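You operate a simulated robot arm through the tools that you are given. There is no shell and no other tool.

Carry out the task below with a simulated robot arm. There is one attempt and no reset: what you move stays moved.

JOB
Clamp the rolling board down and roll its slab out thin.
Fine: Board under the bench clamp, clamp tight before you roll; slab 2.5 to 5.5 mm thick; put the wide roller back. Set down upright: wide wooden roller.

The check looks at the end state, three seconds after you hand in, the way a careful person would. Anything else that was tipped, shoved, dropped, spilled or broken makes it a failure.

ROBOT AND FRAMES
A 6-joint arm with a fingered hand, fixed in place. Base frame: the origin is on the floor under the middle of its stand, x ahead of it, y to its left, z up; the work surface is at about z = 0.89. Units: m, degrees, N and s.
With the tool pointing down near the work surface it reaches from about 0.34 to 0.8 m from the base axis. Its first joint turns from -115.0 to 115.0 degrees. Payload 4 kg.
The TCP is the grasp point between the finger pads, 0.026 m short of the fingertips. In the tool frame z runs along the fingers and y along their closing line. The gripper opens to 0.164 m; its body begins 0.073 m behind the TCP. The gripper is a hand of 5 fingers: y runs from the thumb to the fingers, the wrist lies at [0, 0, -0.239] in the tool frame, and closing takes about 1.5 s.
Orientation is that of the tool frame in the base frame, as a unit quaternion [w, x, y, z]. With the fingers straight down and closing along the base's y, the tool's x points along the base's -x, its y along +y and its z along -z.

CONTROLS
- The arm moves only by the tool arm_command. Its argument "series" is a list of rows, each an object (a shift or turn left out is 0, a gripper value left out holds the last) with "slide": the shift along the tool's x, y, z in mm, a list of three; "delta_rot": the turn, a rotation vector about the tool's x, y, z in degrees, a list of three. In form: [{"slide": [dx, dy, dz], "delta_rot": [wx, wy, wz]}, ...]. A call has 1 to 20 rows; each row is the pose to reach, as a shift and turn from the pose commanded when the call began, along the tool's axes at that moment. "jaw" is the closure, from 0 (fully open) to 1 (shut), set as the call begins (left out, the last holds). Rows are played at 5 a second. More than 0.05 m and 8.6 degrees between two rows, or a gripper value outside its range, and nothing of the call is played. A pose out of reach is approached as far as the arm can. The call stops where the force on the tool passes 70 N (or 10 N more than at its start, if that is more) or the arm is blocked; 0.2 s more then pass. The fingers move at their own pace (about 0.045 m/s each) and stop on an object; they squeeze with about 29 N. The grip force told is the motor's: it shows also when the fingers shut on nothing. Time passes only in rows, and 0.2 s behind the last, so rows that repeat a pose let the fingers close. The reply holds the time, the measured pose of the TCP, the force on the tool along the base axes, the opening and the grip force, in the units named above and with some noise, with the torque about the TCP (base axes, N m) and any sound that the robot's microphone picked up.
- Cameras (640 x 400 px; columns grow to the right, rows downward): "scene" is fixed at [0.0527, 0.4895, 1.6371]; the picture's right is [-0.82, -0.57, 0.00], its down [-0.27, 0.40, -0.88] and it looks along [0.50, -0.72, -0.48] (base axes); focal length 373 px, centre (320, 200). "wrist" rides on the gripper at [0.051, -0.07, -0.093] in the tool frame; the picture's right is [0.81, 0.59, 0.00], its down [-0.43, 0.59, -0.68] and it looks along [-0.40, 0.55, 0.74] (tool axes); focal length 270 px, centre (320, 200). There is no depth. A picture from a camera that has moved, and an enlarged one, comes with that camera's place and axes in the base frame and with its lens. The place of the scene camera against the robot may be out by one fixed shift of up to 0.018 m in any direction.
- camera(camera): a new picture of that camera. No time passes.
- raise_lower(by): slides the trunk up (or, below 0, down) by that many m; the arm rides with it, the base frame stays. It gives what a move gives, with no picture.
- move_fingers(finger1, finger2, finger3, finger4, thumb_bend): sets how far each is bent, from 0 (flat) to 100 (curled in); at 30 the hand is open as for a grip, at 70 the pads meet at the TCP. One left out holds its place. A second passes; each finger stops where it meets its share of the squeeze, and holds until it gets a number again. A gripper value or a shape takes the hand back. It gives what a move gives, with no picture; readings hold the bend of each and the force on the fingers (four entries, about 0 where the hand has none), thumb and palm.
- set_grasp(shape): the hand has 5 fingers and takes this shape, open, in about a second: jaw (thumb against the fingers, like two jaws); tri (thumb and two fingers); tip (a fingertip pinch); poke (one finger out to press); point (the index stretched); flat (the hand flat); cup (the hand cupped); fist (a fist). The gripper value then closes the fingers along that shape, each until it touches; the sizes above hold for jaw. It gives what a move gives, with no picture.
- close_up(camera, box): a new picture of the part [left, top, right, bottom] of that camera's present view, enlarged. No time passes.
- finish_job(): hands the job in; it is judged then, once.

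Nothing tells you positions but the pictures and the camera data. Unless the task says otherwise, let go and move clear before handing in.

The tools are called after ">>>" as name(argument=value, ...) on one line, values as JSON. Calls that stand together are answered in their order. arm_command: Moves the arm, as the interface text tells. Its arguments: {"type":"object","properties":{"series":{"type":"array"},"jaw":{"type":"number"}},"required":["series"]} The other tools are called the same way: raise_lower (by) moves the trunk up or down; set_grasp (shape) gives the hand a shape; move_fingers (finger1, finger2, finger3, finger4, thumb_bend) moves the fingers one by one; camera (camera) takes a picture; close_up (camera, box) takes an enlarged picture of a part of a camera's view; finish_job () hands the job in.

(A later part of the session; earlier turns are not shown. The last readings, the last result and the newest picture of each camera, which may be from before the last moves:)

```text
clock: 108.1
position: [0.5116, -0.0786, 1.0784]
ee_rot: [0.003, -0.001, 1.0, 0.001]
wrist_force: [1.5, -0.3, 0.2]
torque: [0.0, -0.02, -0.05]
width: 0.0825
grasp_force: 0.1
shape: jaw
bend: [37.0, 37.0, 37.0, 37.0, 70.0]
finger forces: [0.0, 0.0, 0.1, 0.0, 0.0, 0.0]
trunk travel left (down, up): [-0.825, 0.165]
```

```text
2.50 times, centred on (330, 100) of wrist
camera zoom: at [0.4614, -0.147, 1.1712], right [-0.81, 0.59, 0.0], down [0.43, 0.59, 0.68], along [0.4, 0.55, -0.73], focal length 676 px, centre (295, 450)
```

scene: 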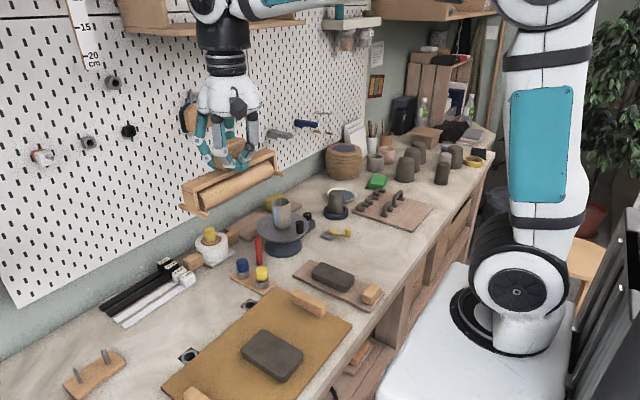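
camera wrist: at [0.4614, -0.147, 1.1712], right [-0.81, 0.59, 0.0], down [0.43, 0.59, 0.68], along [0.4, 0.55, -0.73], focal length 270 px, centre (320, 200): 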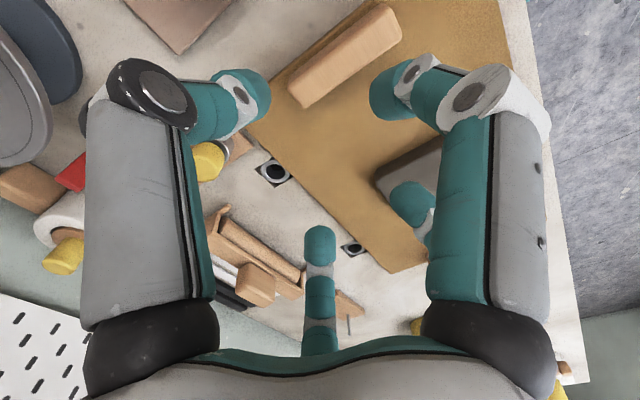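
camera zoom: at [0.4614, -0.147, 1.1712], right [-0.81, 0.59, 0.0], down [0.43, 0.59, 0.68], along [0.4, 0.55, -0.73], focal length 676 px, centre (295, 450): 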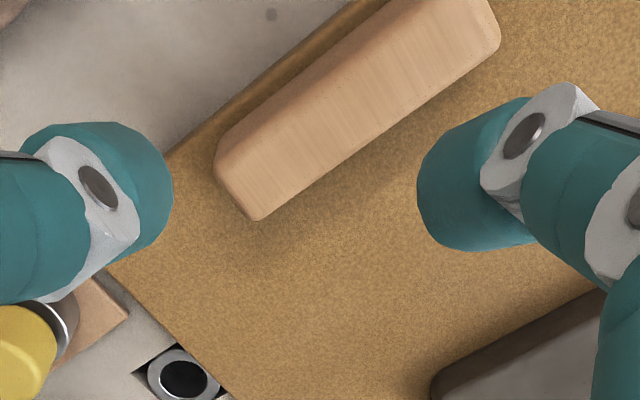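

The lever's arm passes about 14 mm above the bench, just over a 12 mm board, so it is a hold-down that a board must slide under. To learn which board is meant to move, I'll gently test whether this canvas board is loose: open fully and lower around its handle.

>>> arm_command(series=[{"slide": [12, 0, 0]}, {"slide": [24, 0, 0]}, {"slide": [24, 0, 0]}, {"slide": [24, 0, 30]}, {"slide": [24, 0, 65]}, {"slide": [24, 0, 100]}, {"slide": [24, 0, 125]}, {"slide": [24, 0, 134]}], jaw=0.0)

>>> camera(camera="wrist")

```text
clock: 109.9
position: [0.4869, -0.0758, 0.9472]
ee_rot: [0.003, 0.001, 1.0, 0.0]
wrist_force: [-1.4, 0.2, 0.6]
torque: [0.01, -0.02, -0.01]
width: 0.1639
grasp_force: 0.1
shape: jaw
bend: [30.0, 30.0, 30.0, 30.0, 30.0]
finger forces: [0.0, 0.0, 0.1, 0.1, 0.0, 0.1]
trunk travel left (down, up): [-0.825, 0.165]
```

```text
taken
camera wrist: at [0.4362, -0.1458, 1.0397], right [-0.81, 0.59, 0.0], down [0.43, 0.59, 0.68], along [0.4, 0.55, -0.73], focal length 270 px, centre (320, 200)
```

wrist: 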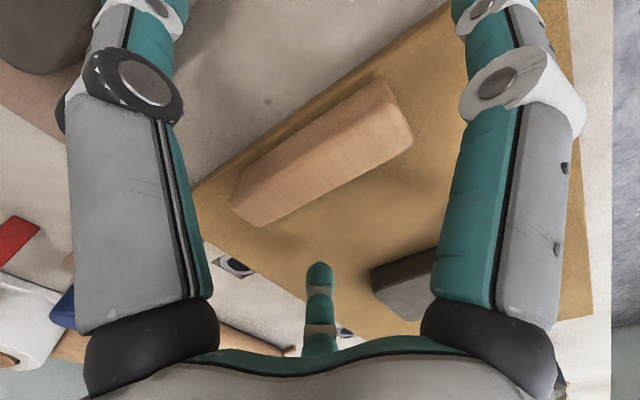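

>>> arm_command(series=[{"slide": [0, -2, 8]}, {"slide": [0, -2, 8]}, {"slide": [0, -2, 8]}, {"slide": [0, -2, 8]}, {"slide": [0, -2, 8]}, {"slide": [0, -2, 8]}, {"slide": [0, -2, 8]}, {"slide": [0, -2, 8]}, {"slide": [0, -2, 8]}], jaw=1.0)

>>> camera(camera="wrist")

```text
clock: 111.9
position: [0.4872, -0.0783, 0.9377]
ee_rot: [0.002, 0.0, 1.0, 0.002]
wrist_force: [0.3, -1.7, -0.3]
torque: [-0.11, -0.02, -0.07]
width: 0.043
grasp_force: 28.5
shape: jaw
bend: [33.0, 77.0, 77.0, 32.0, 70.0]
finger forces: [24.8, 20.8, 20.8, 25.6, 27.3, 0.0]
trunk travel left (down, up): [-0.825, 0.165]
```

```text
taken
camera wrist: at [0.4362, -0.1481, 1.0313], right [-0.81, 0.59, 0.0], down [0.43, 0.59, 0.68], along [0.4, 0.55, -0.73], focal length 270 px, centre (320, 200)
```

wrist: 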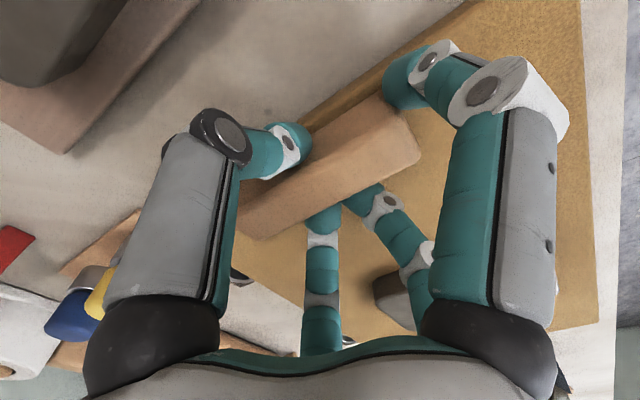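

Gripped. A tiny nudge of 2–3 mm toward +y while watching the force.

>>> arm_command(series=[{"slide": [0, 1, 0]}, {"slide": [0, 2, 0]}, {"slide": [0, 3, 0]}])

```text
clock: 112.7
position: [0.4873, -0.0759, 0.9385]
ee_rot: [0.002, 0.0, 1.0, 0.001]
wrist_force: [0.4, -2.8, -0.2]
torque: [-0.23, 0.01, -0.06]
width: 0.0431
grasp_force: 29.0
shape: jaw
bend: [33.0, 77.0, 77.0, 32.0, 70.0]
finger forces: [24.7, 20.7, 20.6, 25.8, 29.0, 0.0]
trunk travel left (down, up): [-0.825, 0.165]
```

>>> close_up(camera="scene", box=[280, 250, 400, 330])

>>> close_up(camera="scene", box=[160, 280, 360, 400])

```text
5.00 times, centred on (340, 290) of scene
camera zoom: at [0.0527, 0.4895, 1.6371], right [-0.82, -0.57, 0.0], down [-0.27, 0.4, -0.88], along [0.5, -0.72, -0.48], focal length 1865 px, centre (220, -250)
```

zoom: 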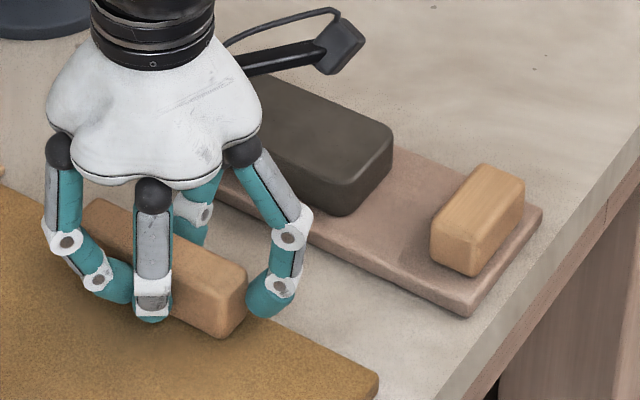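

```text
3.20 times, centred on (260, 340) of scene
camera zoom: at [0.0527, 0.4895, 1.6371], right [-0.82, -0.57, 0.0], down [-0.27, 0.4, -0.88], along [0.5, -0.72, -0.48], focal length 1194 px, centre (512, -248)
```

zoom: 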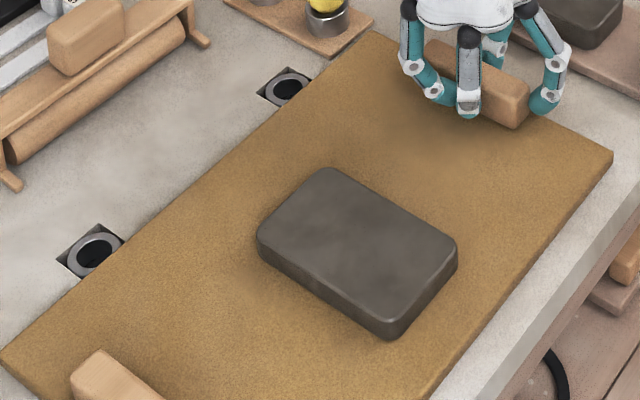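

The canvas board is loose too (it moved about 2 mm at 3 N). I'll move it back exactly, release and lift off.

>>> arm_command(series=[{"slide": [0, -1, 0]}, {"slide": [0, -2, 0]}, {"slide": [0, -3, 0]}, {"slide": [0, -3, 0]}])

>>> arm_command(series=[{"slide": [0, 0, 0]}, {"slide": [0, 0, 0]}, {"slide": [0, 0, 0]}, {"slide": [0, 0, 0]}, {"slide": [0, 0, 0]}, {"slide": [0, 0, 0]}, {"slide": [0, 0, 0]}, {"slide": [0, 0, 0]}], jaw=0.0)

>>> arm_command(series=[{"slide": [0, 0, -30]}, {"slide": [0, 0, -70]}, {"slide": [0, 0, -110]}, {"slide": [0, 0, -150]}])

>>> close_up(camera="scene", box=[160, 280, 360, 400])

```text
clock: 113.7
position: [0.4875, -0.0783, 0.9397]
ee_rot: [0.002, 0.001, 1.0, 0.0]
wrist_force: [1.8, 5.8, 3.1]
torque: [-0.01, -0.04, -0.08]
width: 0.0424
grasp_force: 28.9
shape: jaw
bend: [33.0, 77.0, 77.0, 32.0, 70.0]
finger forces: [24.9, 23.9, 24.5, 25.3, 26.7, 0.0]
trunk travel left (down, up): [-0.825, 0.165]
```

```text
clock: 115.5
position: [0.4852, -0.0784, 0.9378]
ee_rot: [0.002, 0.0, 1.0, 0.001]
wrist_force: [-0.1, -0.5, 0.3]
torque: [0.0, 0.05, 0.02]
width: 0.164
grasp_force: 0.1
shape: jaw
bend: [30.0, 30.0, 30.0, 30.0, 30.0]
finger forces: [0.1, 0.0, 0.0, 0.1, 0.0, 0.0]
trunk travel left (down, up): [-0.825, 0.165]
```

```text
clock: 116.5
position: [0.4857, -0.078, 1.0896]
ee_rot: [0.003, 0.0, 1.0, 0.001]
wrist_force: [0.4, 1.5, -0.3]
torque: [0.04, -0.01, 0.02]
width: 0.1639
grasp_force: 0.1
shape: jaw
bend: [30.0, 30.0, 30.0, 30.0, 30.0]
finger forces: [0.1, 0.1, 0.0, 0.0, 0.0, 0.0]
trunk travel left (down, up): [-0.825, 0.165]
```

```text
3.20 times, centred on (260, 340) of scene
camera zoom: at [0.0527, 0.4895, 1.6371], right [-0.82, -0.57, 0.0], down [-0.27, 0.4, -0.88], along [0.5, -0.72, -0.48], focal length 1194 px, centre (512, -248)
```

zoom: 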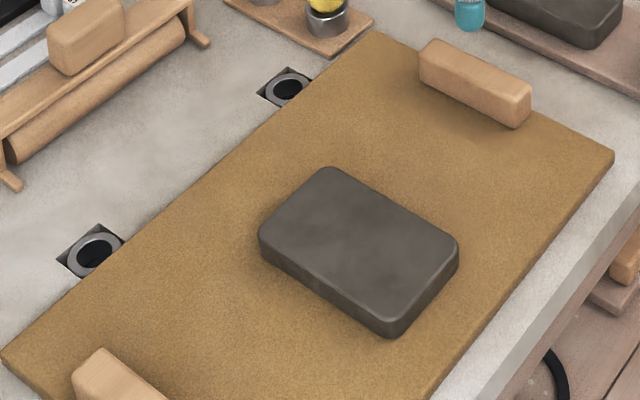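

Restored. Weighing the layout: the two dog holes serve the canvas board, while the fixed hold-down lever sits in the free bay one pitch (0.20 m) beside the plank with its single handle and slab — that plank is the only board that can go under the bench clamp without disturbing anything. First I'll swing the lever back to its open (-y) position.

>>> arm_command(series=[{"slide": [-9, -38, 0]}, {"slide": [-18, -76, 0]}, {"slide": [-27, -114, 0]}, {"slide": [-36, -152, 0]}, {"slide": [-45, -190, 0]}, {"slide": [-54, -228, 0]}, {"slide": [-63, -266, 0]}, {"slide": [-72, -304, 0]}, {"slide": [-85, -341, 20]}, {"slide": [-85, -341, 40]}], jaw=0.55)

>>> close_up(camera="wrist", box=[220, 40, 420, 200])

```text
clock: 118.7
position: [0.5695, -0.4178, 1.0503]
ee_rot: [0.003, 0.0, 1.0, 0.0]
wrist_force: [0.1, 0.8, 0.5]
torque: [-0.02, 0.02, 0.03]
width: 0.0741
grasp_force: 0.0
shape: jaw
bend: [39.0, 39.0, 39.0, 39.0, 70.0]
finger forces: [0.0, 0.1, 0.0, 0.1, 0.0, 0.1]
trunk travel left (down, up): [-0.825, 0.165]
```

```text
2.50 times, centred on (320, 120) of wrist
camera zoom: at [0.5192, -0.4872, 1.1424], right [-0.81, 0.59, 0.0], down [0.43, 0.59, 0.68], along [0.4, 0.55, -0.73], focal length 676 px, centre (320, 400)
```

zoom: 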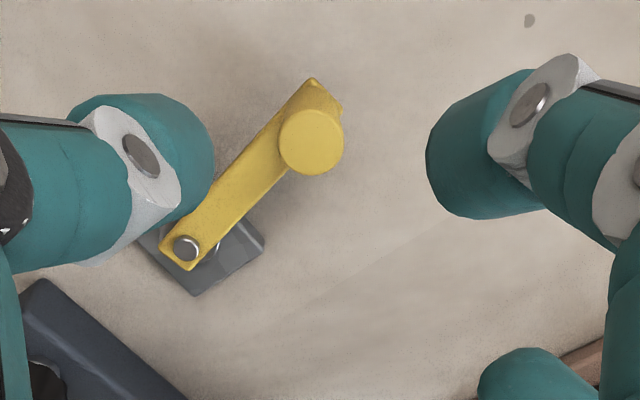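

The lever rests at about 80° (a 1.4 rad stop) — clearly a two-position clamp lever. I'll cage its knob again and swing it back to open.

>>> arm_command(series=[{"slide": [-1, -3, 25]}, {"slide": [-1, -3, 55]}, {"slide": [-1, -3, 85]}, {"slide": [-1, -3, 108]}], jaw=0.68)

>>> arm_command(series=[{"slide": [0, 0, 0]}, {"slide": [0, 0, 0]}, {"slide": [0, 0, 0]}], jaw=0.86)

>>> arm_command(series=[{"slide": [-1.4, -6.2, 0]}, {"slide": [-3.2, -12.1, 0]}, {"slide": [-5.6, -17.8, 0]}, {"slide": [-8.4, -23.3, 0]}, {"slide": [-11.7, -28.5, 0]}, {"slide": [-15.5, -33.4, 0]}, {"slide": [-19.7, -38, 0]}, {"slide": [-24.3, -42.2, 0]}, {"slide": [-29.2, -46, 0]}, {"slide": [-34.4, -49.3, 0]}])

```text
clock: 119.7
position: [0.5752, -0.4234, 0.9409]
ee_rot: [0.003, 0.0, 1.0, 0.001]
wrist_force: [-0.2, 0.2, -0.4]
torque: [-0.02, 0.0, -0.03]
width: 0.053
grasp_force: 0.0
shape: jaw
bend: [46.0, 46.0, 46.0, 46.0, 70.0]
finger forces: [0.0, 0.0, 0.0, 0.0, 0.0, 0.0]
trunk travel left (down, up): [-0.825, 0.165]
```

```text
clock: 120.5
position: [0.5725, -0.4231, 0.9405]
ee_rot: [0.003, 0.0, 1.0, 0.001]
wrist_force: [-0.3, 0.4, 0.1]
torque: [0.0, 0.02, -0.03]
width: 0.0231
grasp_force: 0.0
shape: jaw
bend: [77.0, 77.0, 77.0, 77.0, 70.0]
finger forces: [0.2, 0.1, 0.0, 0.1, 0.1, 0.1]
trunk travel left (down, up): [-0.825, 0.165]
```

```text
clock: 122.7
position: [0.6074, -0.4705, 0.9414]
ee_rot: [0.004, 0.001, 1.0, 0.001]
wrist_force: [-0.7, -0.9, 0.1]
torque: [0.02, 0.0, 0.01]
width: 0.0234
grasp_force: 0.0
shape: jaw
bend: [58.0, 58.0, 77.0, 77.0, 70.0]
finger forces: [0.5, 0.4, 0.0, 0.0, 0.1, 0.1]
trunk travel left (down, up): [-0.825, 0.165]
```

>>> arm_command(series=[{"slide": [-5.5, -2.8, 0]}, {"slide": [-11.2, -5.2, 0]}, {"slide": [-17.1, -7.1, 0]}, {"slide": [-23.2, -8.4, 0]}, {"slide": [-29.3, -9.2, 0]}, {"slide": [-36, -9.5, 0]}])

>>> arm_command(series=[{"slide": [0, 0, 0]}, {"slide": [0, 0, 0]}, {"slide": [0, 0, 0]}, {"slide": [0, 0, 0]}], jaw=0.6)

>>> arm_command(series=[{"slide": [0, 0, -30]}, {"slide": [0, 0, -65]}, {"slide": [0, 0, -100]}])

>>> close_up(camera="scene", box=[300, 200, 364, 240])

```text
clock: 124.1
position: [0.6385, -0.4789, 0.9413]
ee_rot: [0.003, 0.001, 1.0, 0.0]
wrist_force: [-0.4, 0.3, -0.3]
torque: [-0.02, 0.0, 0.01]
width: 0.023
grasp_force: 0.0
shape: jaw
bend: [58.0, 58.0, 77.0, 77.0, 70.0]
finger forces: [0.3, 0.0, 0.0, 0.0, 0.0, 0.0]
out of reach, approached as far as the arm can: row 6
trunk travel left (down, up): [-0.825, 0.165]
```

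```text
clock: 125.1
position: [0.6401, -0.4778, 0.9403]
ee_rot: [0.003, 0.0, 1.0, 0.001]
wrist_force: [0.0, -0.2, -0.3]
torque: [-0.01, 0.01, 0.01]
width: 0.0654
grasp_force: 0.1
shape: jaw
bend: [42.0, 42.0, 42.0, 42.0, 70.0]
finger forces: [0.1, 0.0, 0.1, 0.0, 0.0, 0.2]
trunk travel left (down, up): [-0.825, 0.165]
```

```text
clock: 125.9
position: [0.638, -0.48, 1.0414]
ee_rot: [0.003, 0.0, 1.0, 0.001]
wrist_force: [0.1, -0.1, 0.6]
torque: [0.01, 0.04, -0.03]
width: 0.0652
grasp_force: 0.0
shape: jaw
bend: [42.0, 42.0, 42.0, 42.0, 70.0]
finger forces: [0.0, 0.0, 0.0, 0.1, 0.0, 0.0]
trunk travel left (down, up): [-0.825, 0.165]
```

```text
10.00 times, centred on (332, 220) of scene
camera zoom: at [0.0527, 0.4895, 1.6371], right [-0.82, -0.57, 0.0], down [-0.27, 0.4, -0.88], along [0.5, -0.72, -0.48], focal length 3730 px, centre (200, 0)
```

zoom: 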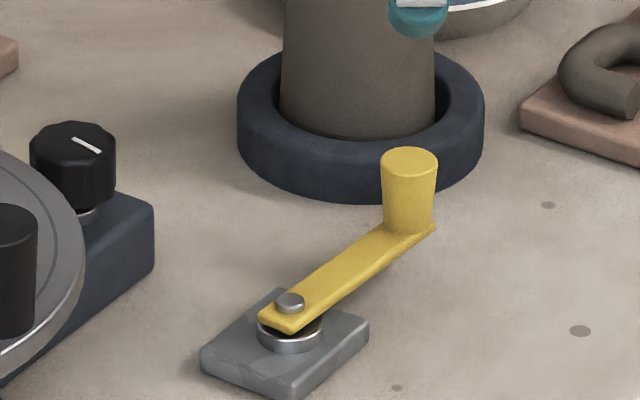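

The lever is back at open. Now I'll go above the plank's handle at its near end, turning the hand so it closes along x.

>>> arm_command(series=[{"slide": [23, 24, -20], "delta_rot": [0, 0, 8]}, {"slide": [46, 49, -40], "delta_rot": [0, 0, 16]}, {"slide": [69, 73, -40], "delta_rot": [0, 0, 24]}, {"slide": [92, 98, -40], "delta_rot": [0, 0, 32]}, {"slide": [115, 122, -40], "delta_rot": [0, 0, 40]}, {"slide": [138, 147, -40], "delta_rot": [0, 0, 48]}, {"slide": [161, 171, -40], "delta_rot": [0, 0, 56]}, {"slide": [184, 196, -40], "delta_rot": [0, 0, 64]}, {"slide": [207, 221, -40], "delta_rot": [0, 0, 72]}, {"slide": [230, 245, -40], "delta_rot": [0, 0, 80]}, {"slide": [253, 270, -40], "delta_rot": [0, 0, 88]}, {"slide": [253, 270, -40], "delta_rot": [0, 0, 90]}], jaw=0.0)

>>> camera(camera="wrist")

>>> close_up(camera="wrist", box=[210, 0, 450, 160])

```text
clock: 128.5
position: [0.3867, -0.2096, 1.0792]
ee_rot: [0.001, 0.708, 0.706, 0.003]
wrist_force: [0.4, -0.2, -1.4]
torque: [0.0, 0.04, 0.02]
width: 0.1638
grasp_force: 0.0
shape: jaw
bend: [30.0, 30.0, 30.0, 30.0, 30.0]
finger forces: [0.0, 0.0, 0.0, 0.0, 0.0, 0.0]
trunk travel left (down, up): [-0.825, 0.165]
```

```text
taken
camera wrist: at [0.3162, -0.1581, 1.1714], right [0.59, 0.81, 0.0], down [0.59, -0.43, 0.68], along [0.55, -0.4, -0.73], focal length 270 px, centre (320, 200)
```

wrist: 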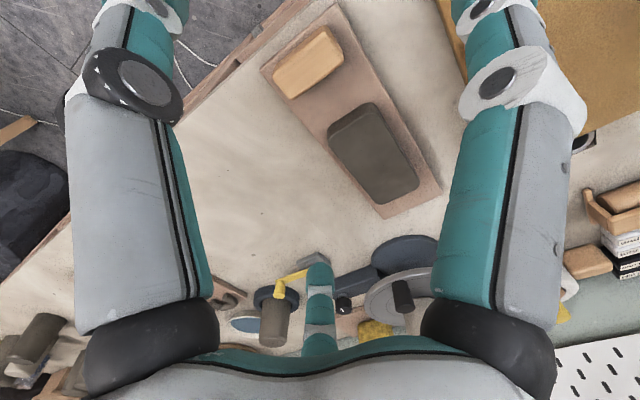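

```text
2.50 times, centred on (330, 80) of wrist
camera zoom: at [0.3162, -0.1581, 1.1714], right [0.59, 0.81, 0.0], down [0.59, -0.43, 0.68], along [0.55, -0.4, -0.73], focal length 676 px, centre (295, 500)
```

zoom: 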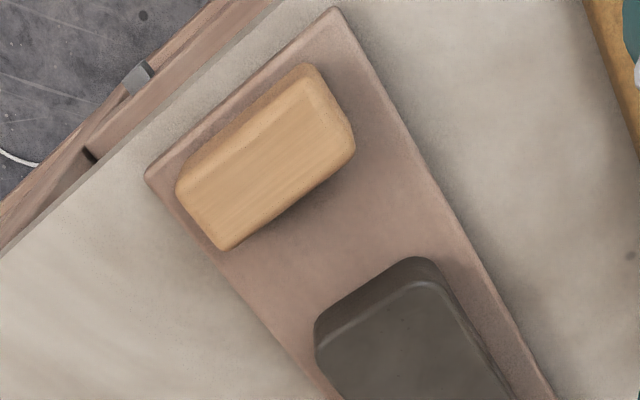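

The plank spans x 0.351–0.605, y -0.254 to -0.166, with its handle at (0.369, -0.208). I'll lower onto the handle and grip it.

>>> arm_command(series=[{"slide": [1, -9, 20]}, {"slide": [1.5, -17.5, 50]}, {"slide": [1.5, -17.5, 85]}, {"slide": [1.5, -17.5, 115]}, {"slide": [1.5, -17.5, 135]}, {"slide": [1.5, -17.5, 141]}])

>>> camera(camera="wrist")

```text
clock: 129.9
position: [0.3694, -0.2064, 0.9382]
ee_rot: [0.002, 0.708, 0.706, 0.002]
wrist_force: [0.4, -0.4, 0.1]
torque: [0.01, -0.01, 0.01]
width: 0.1639
grasp_force: 0.0
shape: jaw
bend: [30.0, 30.0, 30.0, 30.0, 30.0]
finger forces: [0.1, 0.1, 0.1, 0.1, 0.0, 0.1]
trunk travel left (down, up): [-0.825, 0.165]
```

```text
taken
camera wrist: at [0.2996, -0.156, 1.0313], right [0.59, 0.81, 0.0], down [0.59, -0.43, 0.68], along [0.55, -0.4, -0.73], focal length 270 px, centre (320, 200)
```

wrist: 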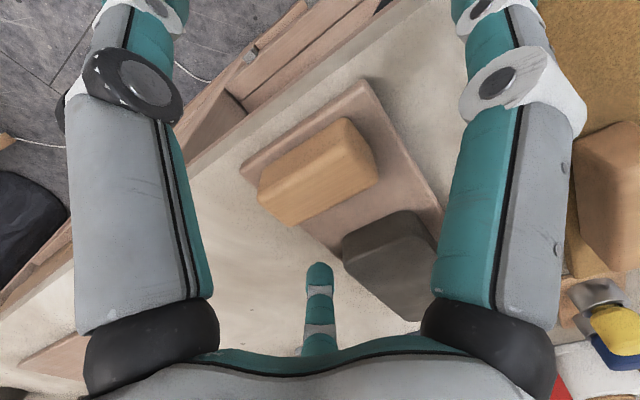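

>>> arm_command(series=[{"slide": [0, 0, 0]}, {"slide": [0, 0, 0]}, {"slide": [0, 0, 0]}, {"slide": [0, 0, 0]}, {"slide": [0, 0, 0]}, {"slide": [0, 0, 0]}, {"slide": [0, 0, 0]}, {"slide": [0, 0, 0]}, {"slide": [0, 0, 0]}, {"slide": [0, 0, 0]}], jaw=1.0)

>>> camera(camera="wrist")

>>> close_up(camera="scene", box=[290, 230, 410, 330])

```text
clock: 132.1
position: [0.3703, -0.2063, 0.9404]
ee_rot: [0.001, 0.707, 0.707, 0.002]
wrist_force: [0.1, -0.1, -0.3]
torque: [0.01, 0.08, 0.0]
width: 0.0348
grasp_force: 29.3
shape: jaw
bend: [47.0, 79.0, 79.0, 43.0, 70.0]
finger forces: [24.7, 20.8, 21.0, 24.6, 26.8, 0.1]
trunk travel left (down, up): [-0.825, 0.165]
```

```text
taken
camera wrist: at [0.2998, -0.156, 1.0314], right [0.59, 0.81, 0.0], down [0.59, -0.43, 0.68], along [0.55, -0.4, -0.73], focal length 270 px, centre (320, 200)
```

wrist: 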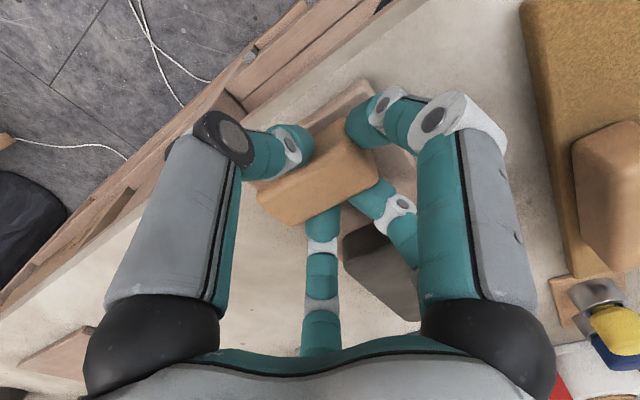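

```text
4.00 times, centred on (350, 280) of scene
camera zoom: at [0.0527, 0.4895, 1.6371], right [-0.82, -0.57, 0.0], down [-0.27, 0.4, -0.88], along [0.5, -0.72, -0.48], focal length 1492 px, centre (200, -120)
```

zoom: 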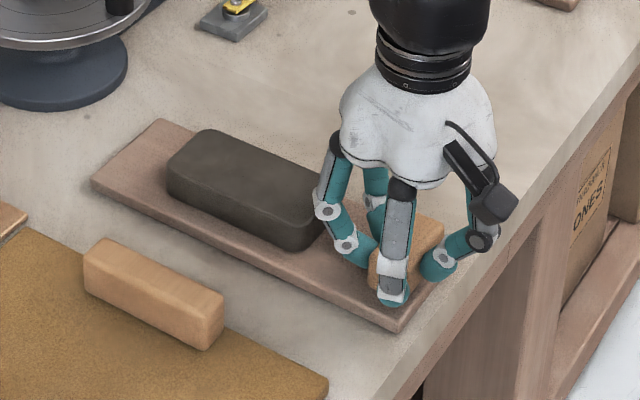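

Gripped. First a small test nudge of a few mm toward -y.

>>> arm_command(series=[{"slide": [-1.5, 0, 0]}, {"slide": [-3, 0, 0]}, {"slide": [-4.5, 0, 0]}, {"slide": [-6, 0, 0]}])

>>> close_up(camera="scene", box=[290, 230, 410, 330])

```text
clock: 133.1
position: [0.3687, -0.2128, 0.9394]
ee_rot: [0.001, 0.708, 0.706, 0.003]
wrist_force: [-0.4, 0.4, 0.1]
torque: [0.01, 0.12, 0.06]
width: 0.0352
grasp_force: 29.3
shape: jaw
bend: [47.0, 79.0, 79.0, 43.0, 70.0]
finger forces: [25.8, 20.9, 20.9, 24.7, 27.3, 0.0]
trunk travel left (down, up): [-0.825, 0.165]
```

```text
4.00 times, centred on (350, 280) of scene
camera zoom: at [0.0527, 0.4895, 1.6371], right [-0.82, -0.57, 0.0], down [-0.27, 0.4, -0.88], along [0.5, -0.72, -0.48], focal length 1492 px, centre (200, -120)
```

zoom: 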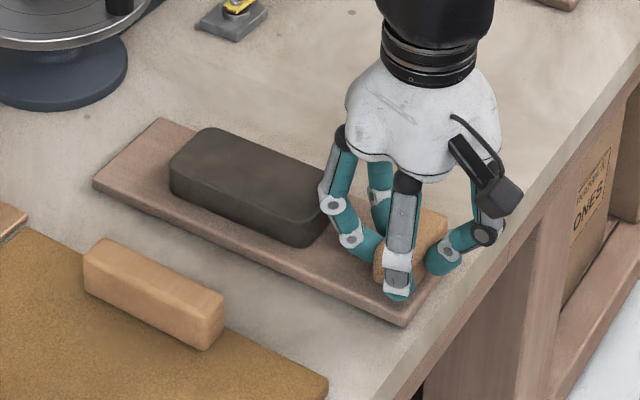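

It slides easily (under 1 N). I'll drag it steadily sideways toward the clamp bay, with a slight pull toward me for clearance.

>>> arm_command(series=[{"slide": [-12, -1, 0]}, {"slide": [-24, -2, 0]}, {"slide": [-36, -3, 0]}, {"slide": [-48, -4, 0]}, {"slide": [-60, -5, 0]}, {"slide": [-72, -6, 0]}, {"slide": [-84, -7, 0]}, {"slide": [-96, -8, 0]}])

>>> close_up(camera="scene", box=[280, 210, 440, 310])

```text
clock: 134.9
position: [0.3601, -0.3083, 0.9399]
ee_rot: [0.001, 0.707, 0.707, 0.003]
wrist_force: [-0.2, -0.4, 0.5]
torque: [0.0, 0.11, 0.12]
width: 0.0349
grasp_force: 29.1
shape: jaw
bend: [47.0, 79.0, 79.0, 43.0, 70.0]
finger forces: [27.9, 21.7, 20.4, 24.6, 27.5, 0.1]
trunk travel left (down, up): [-0.825, 0.165]
```

```text
4.00 times, centred on (360, 260) of scene
camera zoom: at [0.0527, 0.4895, 1.6371], right [-0.82, -0.57, 0.0], down [-0.27, 0.4, -0.88], along [0.5, -0.72, -0.48], focal length 1492 px, centre (160, -40)
```

zoom: 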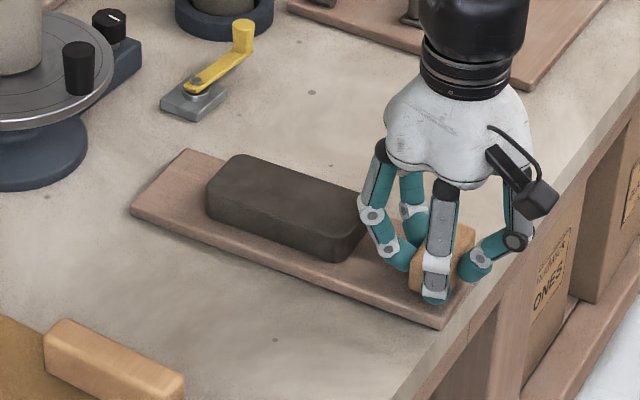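

Moving well and staying nearly straight. Continuing to the clamp's line.

>>> arm_command(series=[{"slide": [-12, 0, 0]}, {"slide": [-24, 0, 0]}, {"slide": [-36, 0, 0]}, {"slide": [-48, 0, 0]}, {"slide": [-60, 0, 0]}, {"slide": [-72, 0, 0]}, {"slide": [-84, 0, 0]}, {"slide": [-94, 0, 0]}, {"slide": [-101, 0, 0]}])

>>> close_up(camera="scene", box=[280, 190, 440, 290])

>>> camera(camera="wrist")

```text
clock: 136.9
position: [0.3608, -0.4105, 0.9389]
ee_rot: [0.002, 0.707, 0.707, 0.002]
wrist_force: [0.2, 0.1, 0.4]
torque: [0.05, 0.12, 0.11]
width: 0.0352
grasp_force: 29.1
shape: jaw
bend: [47.0, 79.0, 79.0, 43.0, 70.0]
finger forces: [28.6, 21.8, 20.6, 24.6, 27.9, 0.0]
trunk travel left (down, up): [-0.825, 0.165]
```

```text
4.00 times, centred on (360, 240) of scene
camera zoom: at [0.0527, 0.4895, 1.6371], right [-0.82, -0.57, 0.0], down [-0.27, 0.4, -0.88], along [0.5, -0.72, -0.48], focal length 1492 px, centre (160, 40)
```

zoom: 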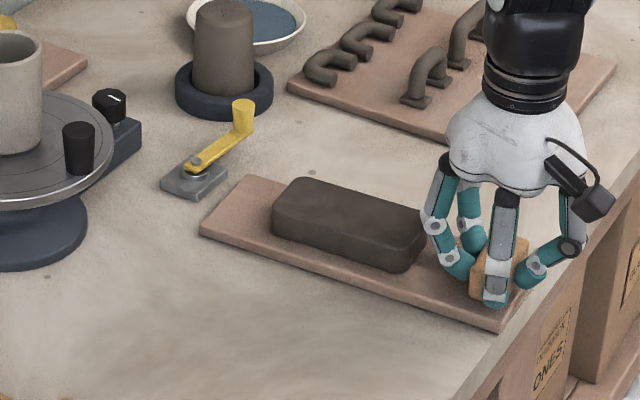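

```text
taken
camera wrist: at [0.2909, -0.359, 1.0319], right [0.59, 0.81, 0.0], down [0.59, -0.43, 0.68], along [0.55, -0.4, -0.73], focal length 270 px, centre (320, 200)
```

wrist: 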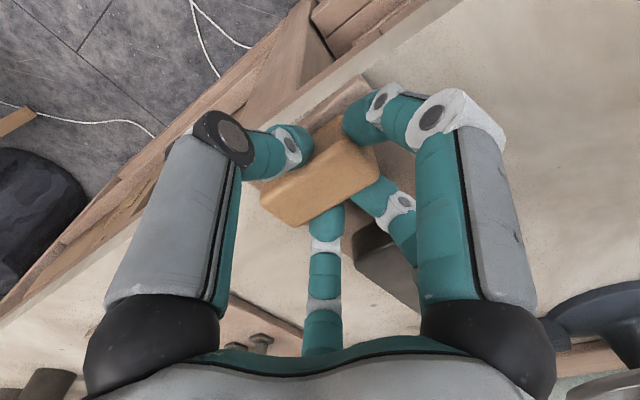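

The plank lagged at its far end, so it's turned about 8°. I'll rotate the hand to straighten it, pivoting about the handle.

>>> arm_command(series=[{"slide": [0, 0, 0], "delta_rot": [0, 0, 3]}, {"slide": [0, 0, 0], "delta_rot": [0, 0, 6]}, {"slide": [0, 0, 0], "delta_rot": [0, 0, 9]}, {"slide": [0, 0, 0], "delta_rot": [0, 0, 12]}])

>>> close_up(camera="scene", box=[280, 190, 440, 290])

```text
clock: 137.9
position: [0.3606, -0.4102, 0.9388]
ee_rot: [0.002, 0.778, 0.629, 0.002]
wrist_force: [0.6, 0.3, 0.6]
torque: [0.09, 0.16, 0.15]
width: 0.0351
grasp_force: 29.0
shape: jaw
bend: [47.0, 79.0, 79.0, 43.0, 70.0]
finger forces: [29.2, 21.9, 20.6, 24.4, 27.8, 0.1]
trunk travel left (down, up): [-0.825, 0.165]
```

```text
4.00 times, centred on (360, 240) of scene
camera zoom: at [0.0527, 0.4895, 1.6371], right [-0.82, -0.57, 0.0], down [-0.27, 0.4, -0.88], along [0.5, -0.72, -0.48], focal length 1492 px, centre (160, 40)
```

zoom: 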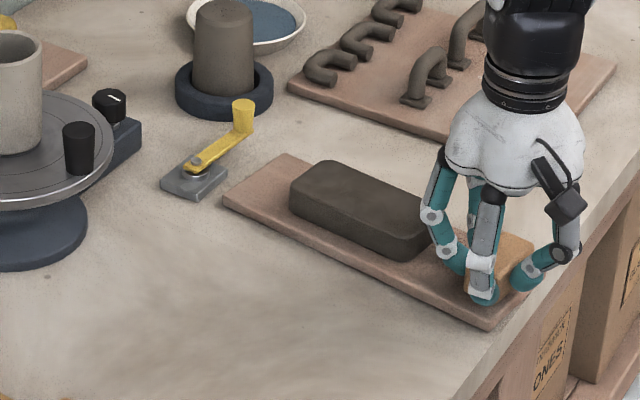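

Slightly over-rotated now (about 4°). I'll turn back a little, then release and measure from above.

>>> arm_command(series=[{"slide": [0, 0, 0], "delta_rot": [0, 0, -2]}, {"slide": [0, 0, 0], "delta_rot": [0, 0, -4]}, {"slide": [0, 0, 0], "delta_rot": [0, 0, -5]}])

>>> arm_command(series=[{"slide": [0, 0, 0]}, {"slide": [0, 0, 0]}, {"slide": [0, 0, 0]}, {"slide": [0, 0, 0]}, {"slide": [0, 0, 0]}, {"slide": [0, 0, 0]}, {"slide": [0, 0, 0]}, {"slide": [0, 0, 0]}], jaw=0.0)

>>> arm_command(series=[{"slide": [0, 0, -35]}, {"slide": [0, 0, -75]}, {"slide": [0, 0, -115]}, {"slide": [0, 0, -150]}])

>>> camera(camera="wrist")

>>> close_up(camera="scene", box=[280, 190, 440, 290])

```text
clock: 138.7
position: [0.3612, -0.4091, 0.9395]
ee_rot: [0.002, 0.749, 0.663, 0.002]
wrist_force: [-0.8, -0.1, 0.4]
torque: [0.02, 0.12, -0.1]
width: 0.0346
grasp_force: 28.9
shape: jaw
bend: [47.0, 79.0, 79.0, 43.0, 70.0]
finger forces: [26.5, 20.8, 21.8, 28.3, 27.5, 0.0]
trunk travel left (down, up): [-0.825, 0.165]
```

```text
clock: 140.5
position: [0.3614, -0.4103, 0.9403]
ee_rot: [0.002, 0.749, 0.662, 0.003]
wrist_force: [0.5, -0.8, 0.5]
torque: [-0.01, -0.01, 0.0]
width: 0.1641
grasp_force: 0.1
shape: jaw
bend: [30.0, 30.0, 30.0, 30.0, 30.0]
finger forces: [0.1, 0.0, 0.0, 0.0, 0.0, 0.0]
trunk travel left (down, up): [-0.825, 0.165]
```

```text
clock: 141.5
position: [0.3584, -0.409, 1.0889]
ee_rot: [0.001, 0.749, 0.663, 0.002]
wrist_force: [-0.6, -0.4, 0.1]
torque: [0.01, 0.01, 0.02]
width: 0.1641
grasp_force: 0.0
shape: jaw
bend: [30.0, 30.0, 30.0, 30.0, 30.0]
finger forces: [0.1, 0.1, 0.0, 0.0, 0.1, 0.0]
trunk travel left (down, up): [-0.825, 0.165]
```

```text
taken
camera wrist: at [0.2954, -0.3501, 1.1815], right [0.68, 0.73, 0.0], down [0.53, -0.5, 0.68], along [0.5, -0.46, -0.73], focal length 270 px, centre (320, 200)
```

wrist: 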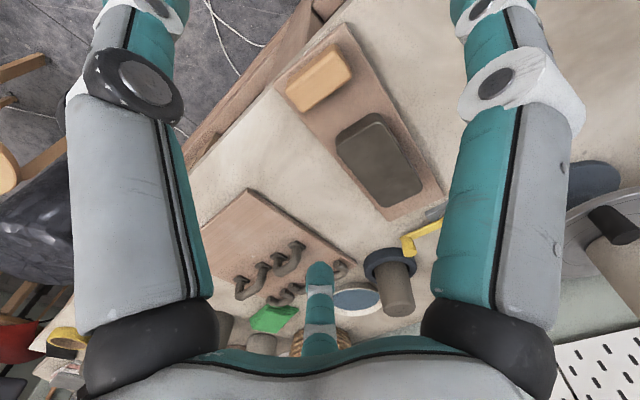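

```text
4.00 times, centred on (360, 240) of scene
camera zoom: at [0.0527, 0.4895, 1.6371], right [-0.82, -0.57, 0.0], down [-0.27, 0.4, -0.88], along [0.5, -0.72, -0.48], focal length 1492 px, centre (160, 40)
```

zoom: 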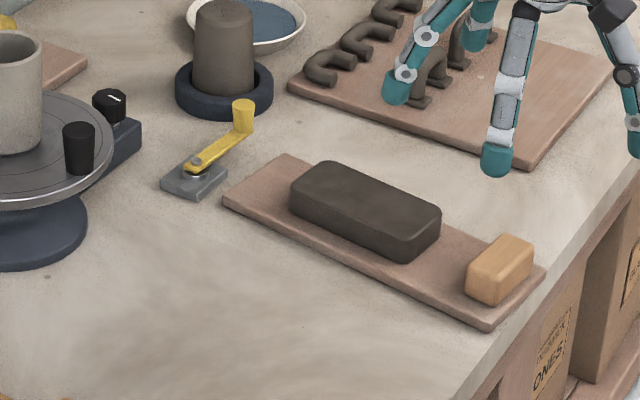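

>>> close_up(camera="wrist", box=[250, 0, 450, 240])

```text
1.67 times, centred on (350, 120) of wrist
camera zoom: at [0.2954, -0.3501, 1.1815], right [0.68, 0.73, 0.0], down [0.53, -0.5, 0.68], along [0.5, -0.46, -0.73], focal length 450 px, centre (270, 333)
```

zoom: 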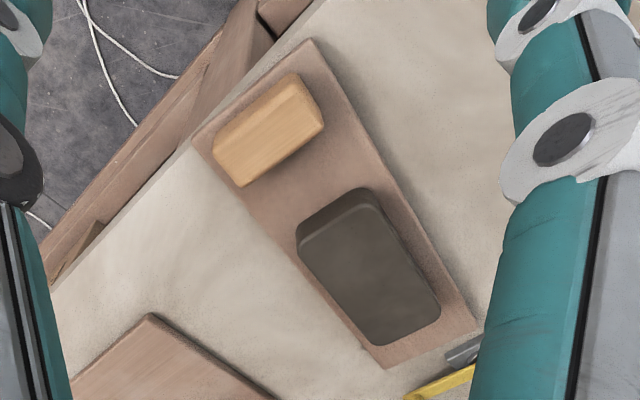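

Measured from above: the plank is turned about -6° with its far end centred near y -0.436. I'll regrip the handle and straighten it.

>>> arm_command(series=[{"slide": [0, 2, 40]}, {"slide": [0, 2, 80]}, {"slide": [0, 2, 120]}, {"slide": [0, 2, 149]}])

>>> arm_command(series=[{"slide": [0, 0, 0]}, {"slide": [0, 0, 0]}, {"slide": [0, 0, 0]}, {"slide": [0, 0, 0]}, {"slide": [0, 0, 0]}, {"slide": [0, 0, 0]}, {"slide": [0, 0, 0]}, {"slide": [0, 0, 0]}, {"slide": [0, 0, 0]}, {"slide": [0, 0, 0]}], jaw=1.0)

>>> arm_command(series=[{"slide": [0, 0, 0], "delta_rot": [0, 0, -2]}, {"slide": [0, 0, 0], "delta_rot": [0, 0, -4]}, {"slide": [0, 0, 0], "delta_rot": [0, 0, -6]}, {"slide": [0, 0, 0], "delta_rot": [0, 0, -8]}])

>>> close_up(camera="scene", box=[280, 190, 440, 290])

```text
clock: 142.5
position: [0.3606, -0.4127, 0.9396]
ee_rot: [0.001, 0.75, 0.662, 0.003]
wrist_force: [-0.4, -1.1, 0.6]
torque: [0.0, 0.0, 0.02]
width: 0.1637
grasp_force: 0.0
shape: jaw
bend: [30.0, 30.0, 30.0, 30.0, 30.0]
finger forces: [0.0, 0.0, 0.0, 0.1, 0.0, 0.0]
trunk travel left (down, up): [-0.825, 0.165]
```

```text
clock: 144.7
position: [0.3609, -0.4113, 0.9392]
ee_rot: [0.001, 0.749, 0.663, 0.003]
wrist_force: [0.6, 0.0, -0.1]
torque: [0.0, 0.07, 0.0]
width: 0.0352
grasp_force: 29.1
shape: jaw
bend: [46.0, 79.0, 79.0, 44.0, 70.0]
finger forces: [24.7, 21.1, 20.7, 24.7, 27.1, 0.0]
trunk travel left (down, up): [-0.825, 0.165]
```

```text
clock: 145.7
position: [0.3628, -0.4106, 0.9404]
ee_rot: [0.001, 0.701, 0.714, 0.003]
wrist_force: [0.3, -0.5, 0.4]
torque: [-0.03, 0.14, -0.15]
width: 0.0348
grasp_force: 28.9
shape: jaw
bend: [46.0, 79.0, 79.0, 44.0, 70.0]
finger forces: [24.3, 20.5, 22.6, 29.0, 28.0, 0.1]
trunk travel left (down, up): [-0.825, 0.165]
```

```text
4.00 times, centred on (360, 240) of scene
camera zoom: at [0.0527, 0.4895, 1.6371], right [-0.82, -0.57, 0.0], down [-0.27, 0.4, -0.88], along [0.5, -0.72, -0.48], focal length 1492 px, centre (160, 40)
```

zoom: 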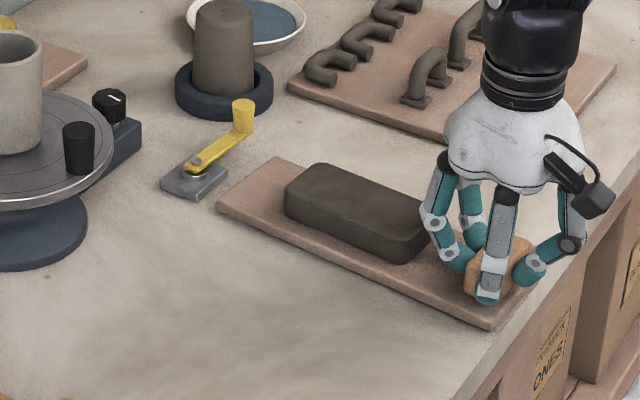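

>>> arm_command(series=[{"slide": [0, 0, 0], "delta_rot": [0, 0, -2]}, {"slide": [0, 0, 0], "delta_rot": [0, 0, -3.5]}])

>>> close_up(camera="scene", box=[280, 190, 440, 290])

```text
clock: 146.3
position: [0.3633, -0.4113, 0.9407]
ee_rot: [0.002, 0.679, 0.735, 0.003]
wrist_force: [-0.5, -0.8, 0.2]
torque: [-0.09, 0.12, -0.2]
width: 0.0351
grasp_force: 28.6
shape: jaw
bend: [46.0, 79.0, 79.0, 44.0, 70.0]
finger forces: [24.3, 20.8, 22.5, 29.6, 28.2, 0.0]
trunk travel left (down, up): [-0.825, 0.165]
```

```text
4.00 times, centred on (360, 240) of scene
camera zoom: at [0.0527, 0.4895, 1.6371], right [-0.82, -0.57, 0.0], down [-0.27, 0.4, -0.88], along [0.5, -0.72, -0.48], focal length 1492 px, centre (160, 40)
```

zoom: 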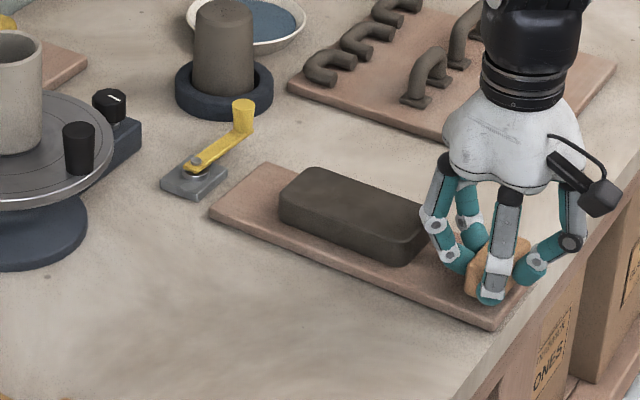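

Looks straight now. Releasing and checking from above.

>>> arm_command(series=[{"slide": [0, 0, 0]}, {"slide": [0, 0, 0]}, {"slide": [0, 0, 0]}, {"slide": [0, 0, 0]}, {"slide": [0, 0, 0]}, {"slide": [0, 0, 0]}, {"slide": [0, 0, 0]}, {"slide": [0, 0, 0]}], jaw=0.0)

>>> arm_command(series=[{"slide": [0, 0, -35]}, {"slide": [0, 0, -75]}, {"slide": [0, 0, -115]}, {"slide": [0, 0, -150], "delta_rot": [0, 0, 4]}])

>>> close_up(camera="wrist", box=[230, 0, 430, 240])

```text
clock: 148.1
position: [0.3626, -0.4099, 0.9405]
ee_rot: [0.002, 0.679, 0.734, 0.002]
wrist_force: [0.2, 0.4, 0.0]
torque: [-0.01, -0.03, 0.02]
width: 0.1639
grasp_force: 0.0
shape: jaw
bend: [30.0, 30.0, 30.0, 30.0, 30.0]
finger forces: [0.1, 0.1, 0.0, 0.0, 0.0, 0.0]
trunk travel left (down, up): [-0.825, 0.165]
```

```text
clock: 149.1
position: [0.363, -0.4065, 1.0906]
ee_rot: [0.001, 0.704, 0.71, 0.003]
wrist_force: [-1.0, -0.1, -0.1]
torque: [0.0, 0.03, -0.01]
width: 0.1639
grasp_force: 0.1
shape: jaw
bend: [30.0, 30.0, 30.0, 30.0, 30.0]
finger forces: [0.0, 0.1, 0.1, 0.1, 0.1, 0.0]
trunk travel left (down, up): [-0.825, 0.165]
```

```text
1.67 times, centred on (330, 120) of wrist
camera zoom: at [0.2918, -0.3564, 1.1842], right [0.58, 0.81, 0.0], down [0.6, -0.43, 0.68], along [0.55, -0.39, -0.73], focal length 450 px, centre (303, 333)
```

zoom: 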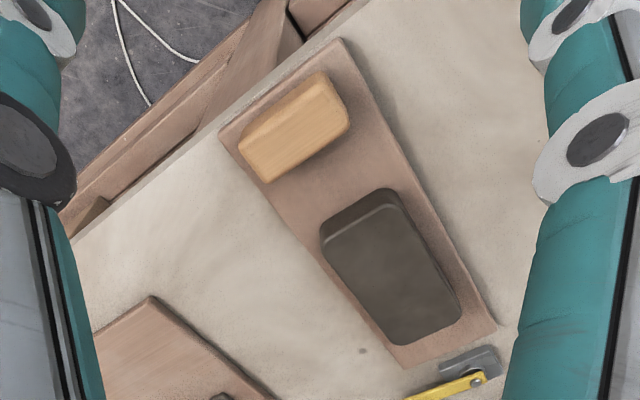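

The plank now lies at x 0.341–0.596, y centre ≈ -0.411, within 1° of straight, so its far end will be under the lever's arm. I'd like a few mm more room between slab and lever knob, so I'll regrip and pull it 6 mm toward me.

>>> arm_command(series=[{"slide": [-3, -4, 40]}, {"slide": [-3, -4, 80]}, {"slide": [-3, -4, 120]}, {"slide": [-3, -4, 151]}])

>>> arm_command(series=[{"slide": [0, 0, 0]}, {"slide": [0, 0, 0]}, {"slide": [0, 0, 0]}, {"slide": [0, 0, 0]}, {"slide": [0, 0, 0]}, {"slide": [0, 0, 0]}, {"slide": [0, 0, 0]}, {"slide": [0, 0, 0]}, {"slide": [0, 0, 0]}, {"slide": [0, 0, 0]}], jaw=1.0)

>>> arm_command(series=[{"slide": [0, -2, 0]}, {"slide": [0, -4, 0]}, {"slide": [0, -6, 0], "delta_rot": [0, 0, -1]}, {"slide": [0, -6, 0], "delta_rot": [0, 0, -1]}])

>>> arm_command(series=[{"slide": [0, 0, 0]}, {"slide": [0, 0, 0]}, {"slide": [0, 0, 0]}, {"slide": [0, 0, 0]}, {"slide": [0, 0, 0]}, {"slide": [0, 0, 0]}, {"slide": [0, 0, 0]}, {"slide": [0, 0, 0]}], jaw=0.0)

>>> arm_command(series=[{"slide": [0, 0, -35]}, {"slide": [0, 0, -75]}, {"slide": [0, 0, -115]}, {"slide": [0, 0, -150]}])

>>> close_up(camera="wrist", box=[230, 0, 430, 240])

```text
clock: 150.1
position: [0.3601, -0.4132, 0.9372]
ee_rot: [0.001, 0.705, 0.71, 0.002]
wrist_force: [-0.3, -0.3, -0.1]
torque: [0.02, 0.02, -0.04]
width: 0.1639
grasp_force: 0.0
shape: jaw
bend: [30.0, 30.0, 30.0, 30.0, 30.0]
finger forces: [0.0, 0.0, 0.1, 0.0, 0.1, 0.1]
trunk travel left (down, up): [-0.825, 0.165]
```

```text
clock: 152.3
position: [0.3596, -0.4119, 0.9362]
ee_rot: [0.002, 0.704, 0.71, 0.003]
wrist_force: [0.0, 0.2, -0.1]
torque: [-0.02, 0.09, -0.05]
width: 0.0342
grasp_force: 29.6
shape: jaw
bend: [45.0, 80.0, 80.0, 45.0, 70.0]
finger forces: [24.5, 20.6, 21.2, 25.0, 26.9, 0.1]
trunk travel left (down, up): [-0.825, 0.165]
```

```text
clock: 153.3
position: [0.3542, -0.4136, 0.9385]
ee_rot: [0.001, 0.698, 0.716, 0.002]
wrist_force: [1.3, -1.0, 0.1]
torque: [-0.03, 0.1, -0.06]
width: 0.0342
grasp_force: 29.6
shape: jaw
bend: [45.0, 80.0, 80.0, 45.0, 70.0]
finger forces: [24.6, 20.6, 21.4, 25.3, 27.2, 0.0]
trunk travel left (down, up): [-0.825, 0.165]
```

```text
clock: 155.1
position: [0.3528, -0.4128, 0.9388]
ee_rot: [0.001, 0.698, 0.716, 0.003]
wrist_force: [0.7, 0.2, -0.6]
torque: [-0.02, 0.02, -0.01]
width: 0.1638
grasp_force: 0.2
shape: jaw
bend: [30.0, 30.0, 30.0, 30.0, 30.0]
finger forces: [0.0, 0.0, 0.0, 0.0, 0.0, 0.0]
trunk travel left (down, up): [-0.825, 0.165]
```

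```text
clock: 156.1
position: [0.3513, -0.4135, 1.088]
ee_rot: [0.001, 0.697, 0.717, 0.002]
wrist_force: [-0.5, 0.7, 1.0]
torque: [-0.01, 0.04, -0.01]
width: 0.1639
grasp_force: 0.0
shape: jaw
bend: [30.0, 30.0, 30.0, 30.0, 30.0]
finger forces: [0.1, 0.1, 0.0, 0.0, 0.0, 0.0]
trunk travel left (down, up): [-0.825, 0.165]
```

```text
1.67 times, centred on (330, 120) of wrist
camera zoom: at [0.2813, -0.3645, 1.1806], right [0.57, 0.82, 0.0], down [0.6, -0.42, 0.68], along [0.56, -0.38, -0.73], focal length 450 px, centre (303, 333)
```

zoom: 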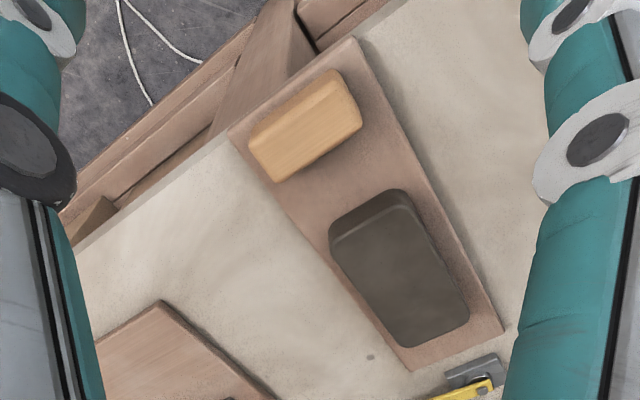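

The plank lies at x 0.335–0.590, centred on y -0.411 and straight. Now I'll go to the lever knob, cage it and swing it over the plank's far end to clamp.

>>> arm_command(series=[{"slide": [-6, 23.5, -10], "delta_rot": [0, 0, -7.6]}, {"slide": [-12, 47, -20], "delta_rot": [0, 0, -15.2]}, {"slide": [-18, 70.5, -20], "delta_rot": [0, 0, -22.8]}, {"slide": [-25, 94, -20], "delta_rot": [0, 0, -30.4]}, {"slide": [-31, 117.5, -20], "delta_rot": [0, 0, -38]}, {"slide": [-37, 141, -20], "delta_rot": [0, 0, -45.6]}, {"slide": [-43, 164.5, -20], "delta_rot": [0, 0, -53.2]}, {"slide": [-49, 188, -20], "delta_rot": [0, 0, -60.8]}, {"slide": [-56, 211.5, -20], "delta_rot": [0, 0, -68.4]}, {"slide": [-62, 235, -20], "delta_rot": [0, 0, -76]}, {"slide": [-68, 258.5, 0], "delta_rot": [0, 0, -83.6]}, {"slide": [-74, 280, 30], "delta_rot": [0, 0, -91.3]}, {"slide": [-74, 280, 48], "delta_rot": [0, 0, -91.3]}], jaw=0.55)

>>> close_up(camera="wrist", box=[220, 40, 420, 200])

```text
clock: 158.9
position: [0.633, -0.4797, 1.0417]
ee_rot: [0.003, -0.024, 1.0, -0.001]
wrist_force: [-0.4, -0.5, 0.1]
torque: [-0.03, 0.0, 0.0]
width: 0.0742
grasp_force: 0.0
shape: jaw
bend: [39.0, 39.0, 39.0, 39.0, 70.0]
finger forces: [0.1, 0.1, 0.1, 0.1, 0.0, 0.0]
trunk travel left (down, up): [-0.825, 0.165]
```

```text
2.50 times, centred on (320, 120) of wrist
camera zoom: at [0.5866, -0.5515, 1.1345], right [-0.84, 0.55, 0.0], down [0.4, 0.62, 0.68], along [0.37, 0.57, -0.73], focal length 676 px, centre (320, 400)
```

zoom: 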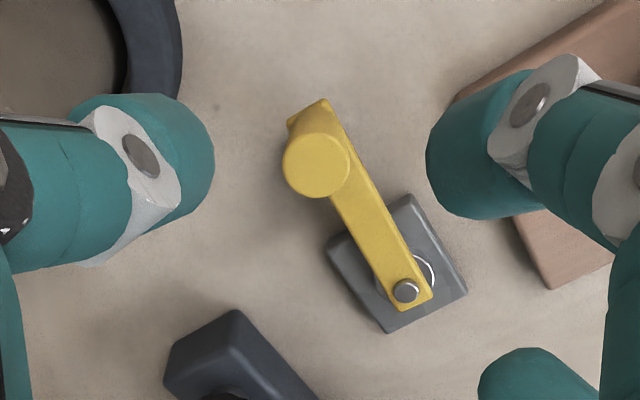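

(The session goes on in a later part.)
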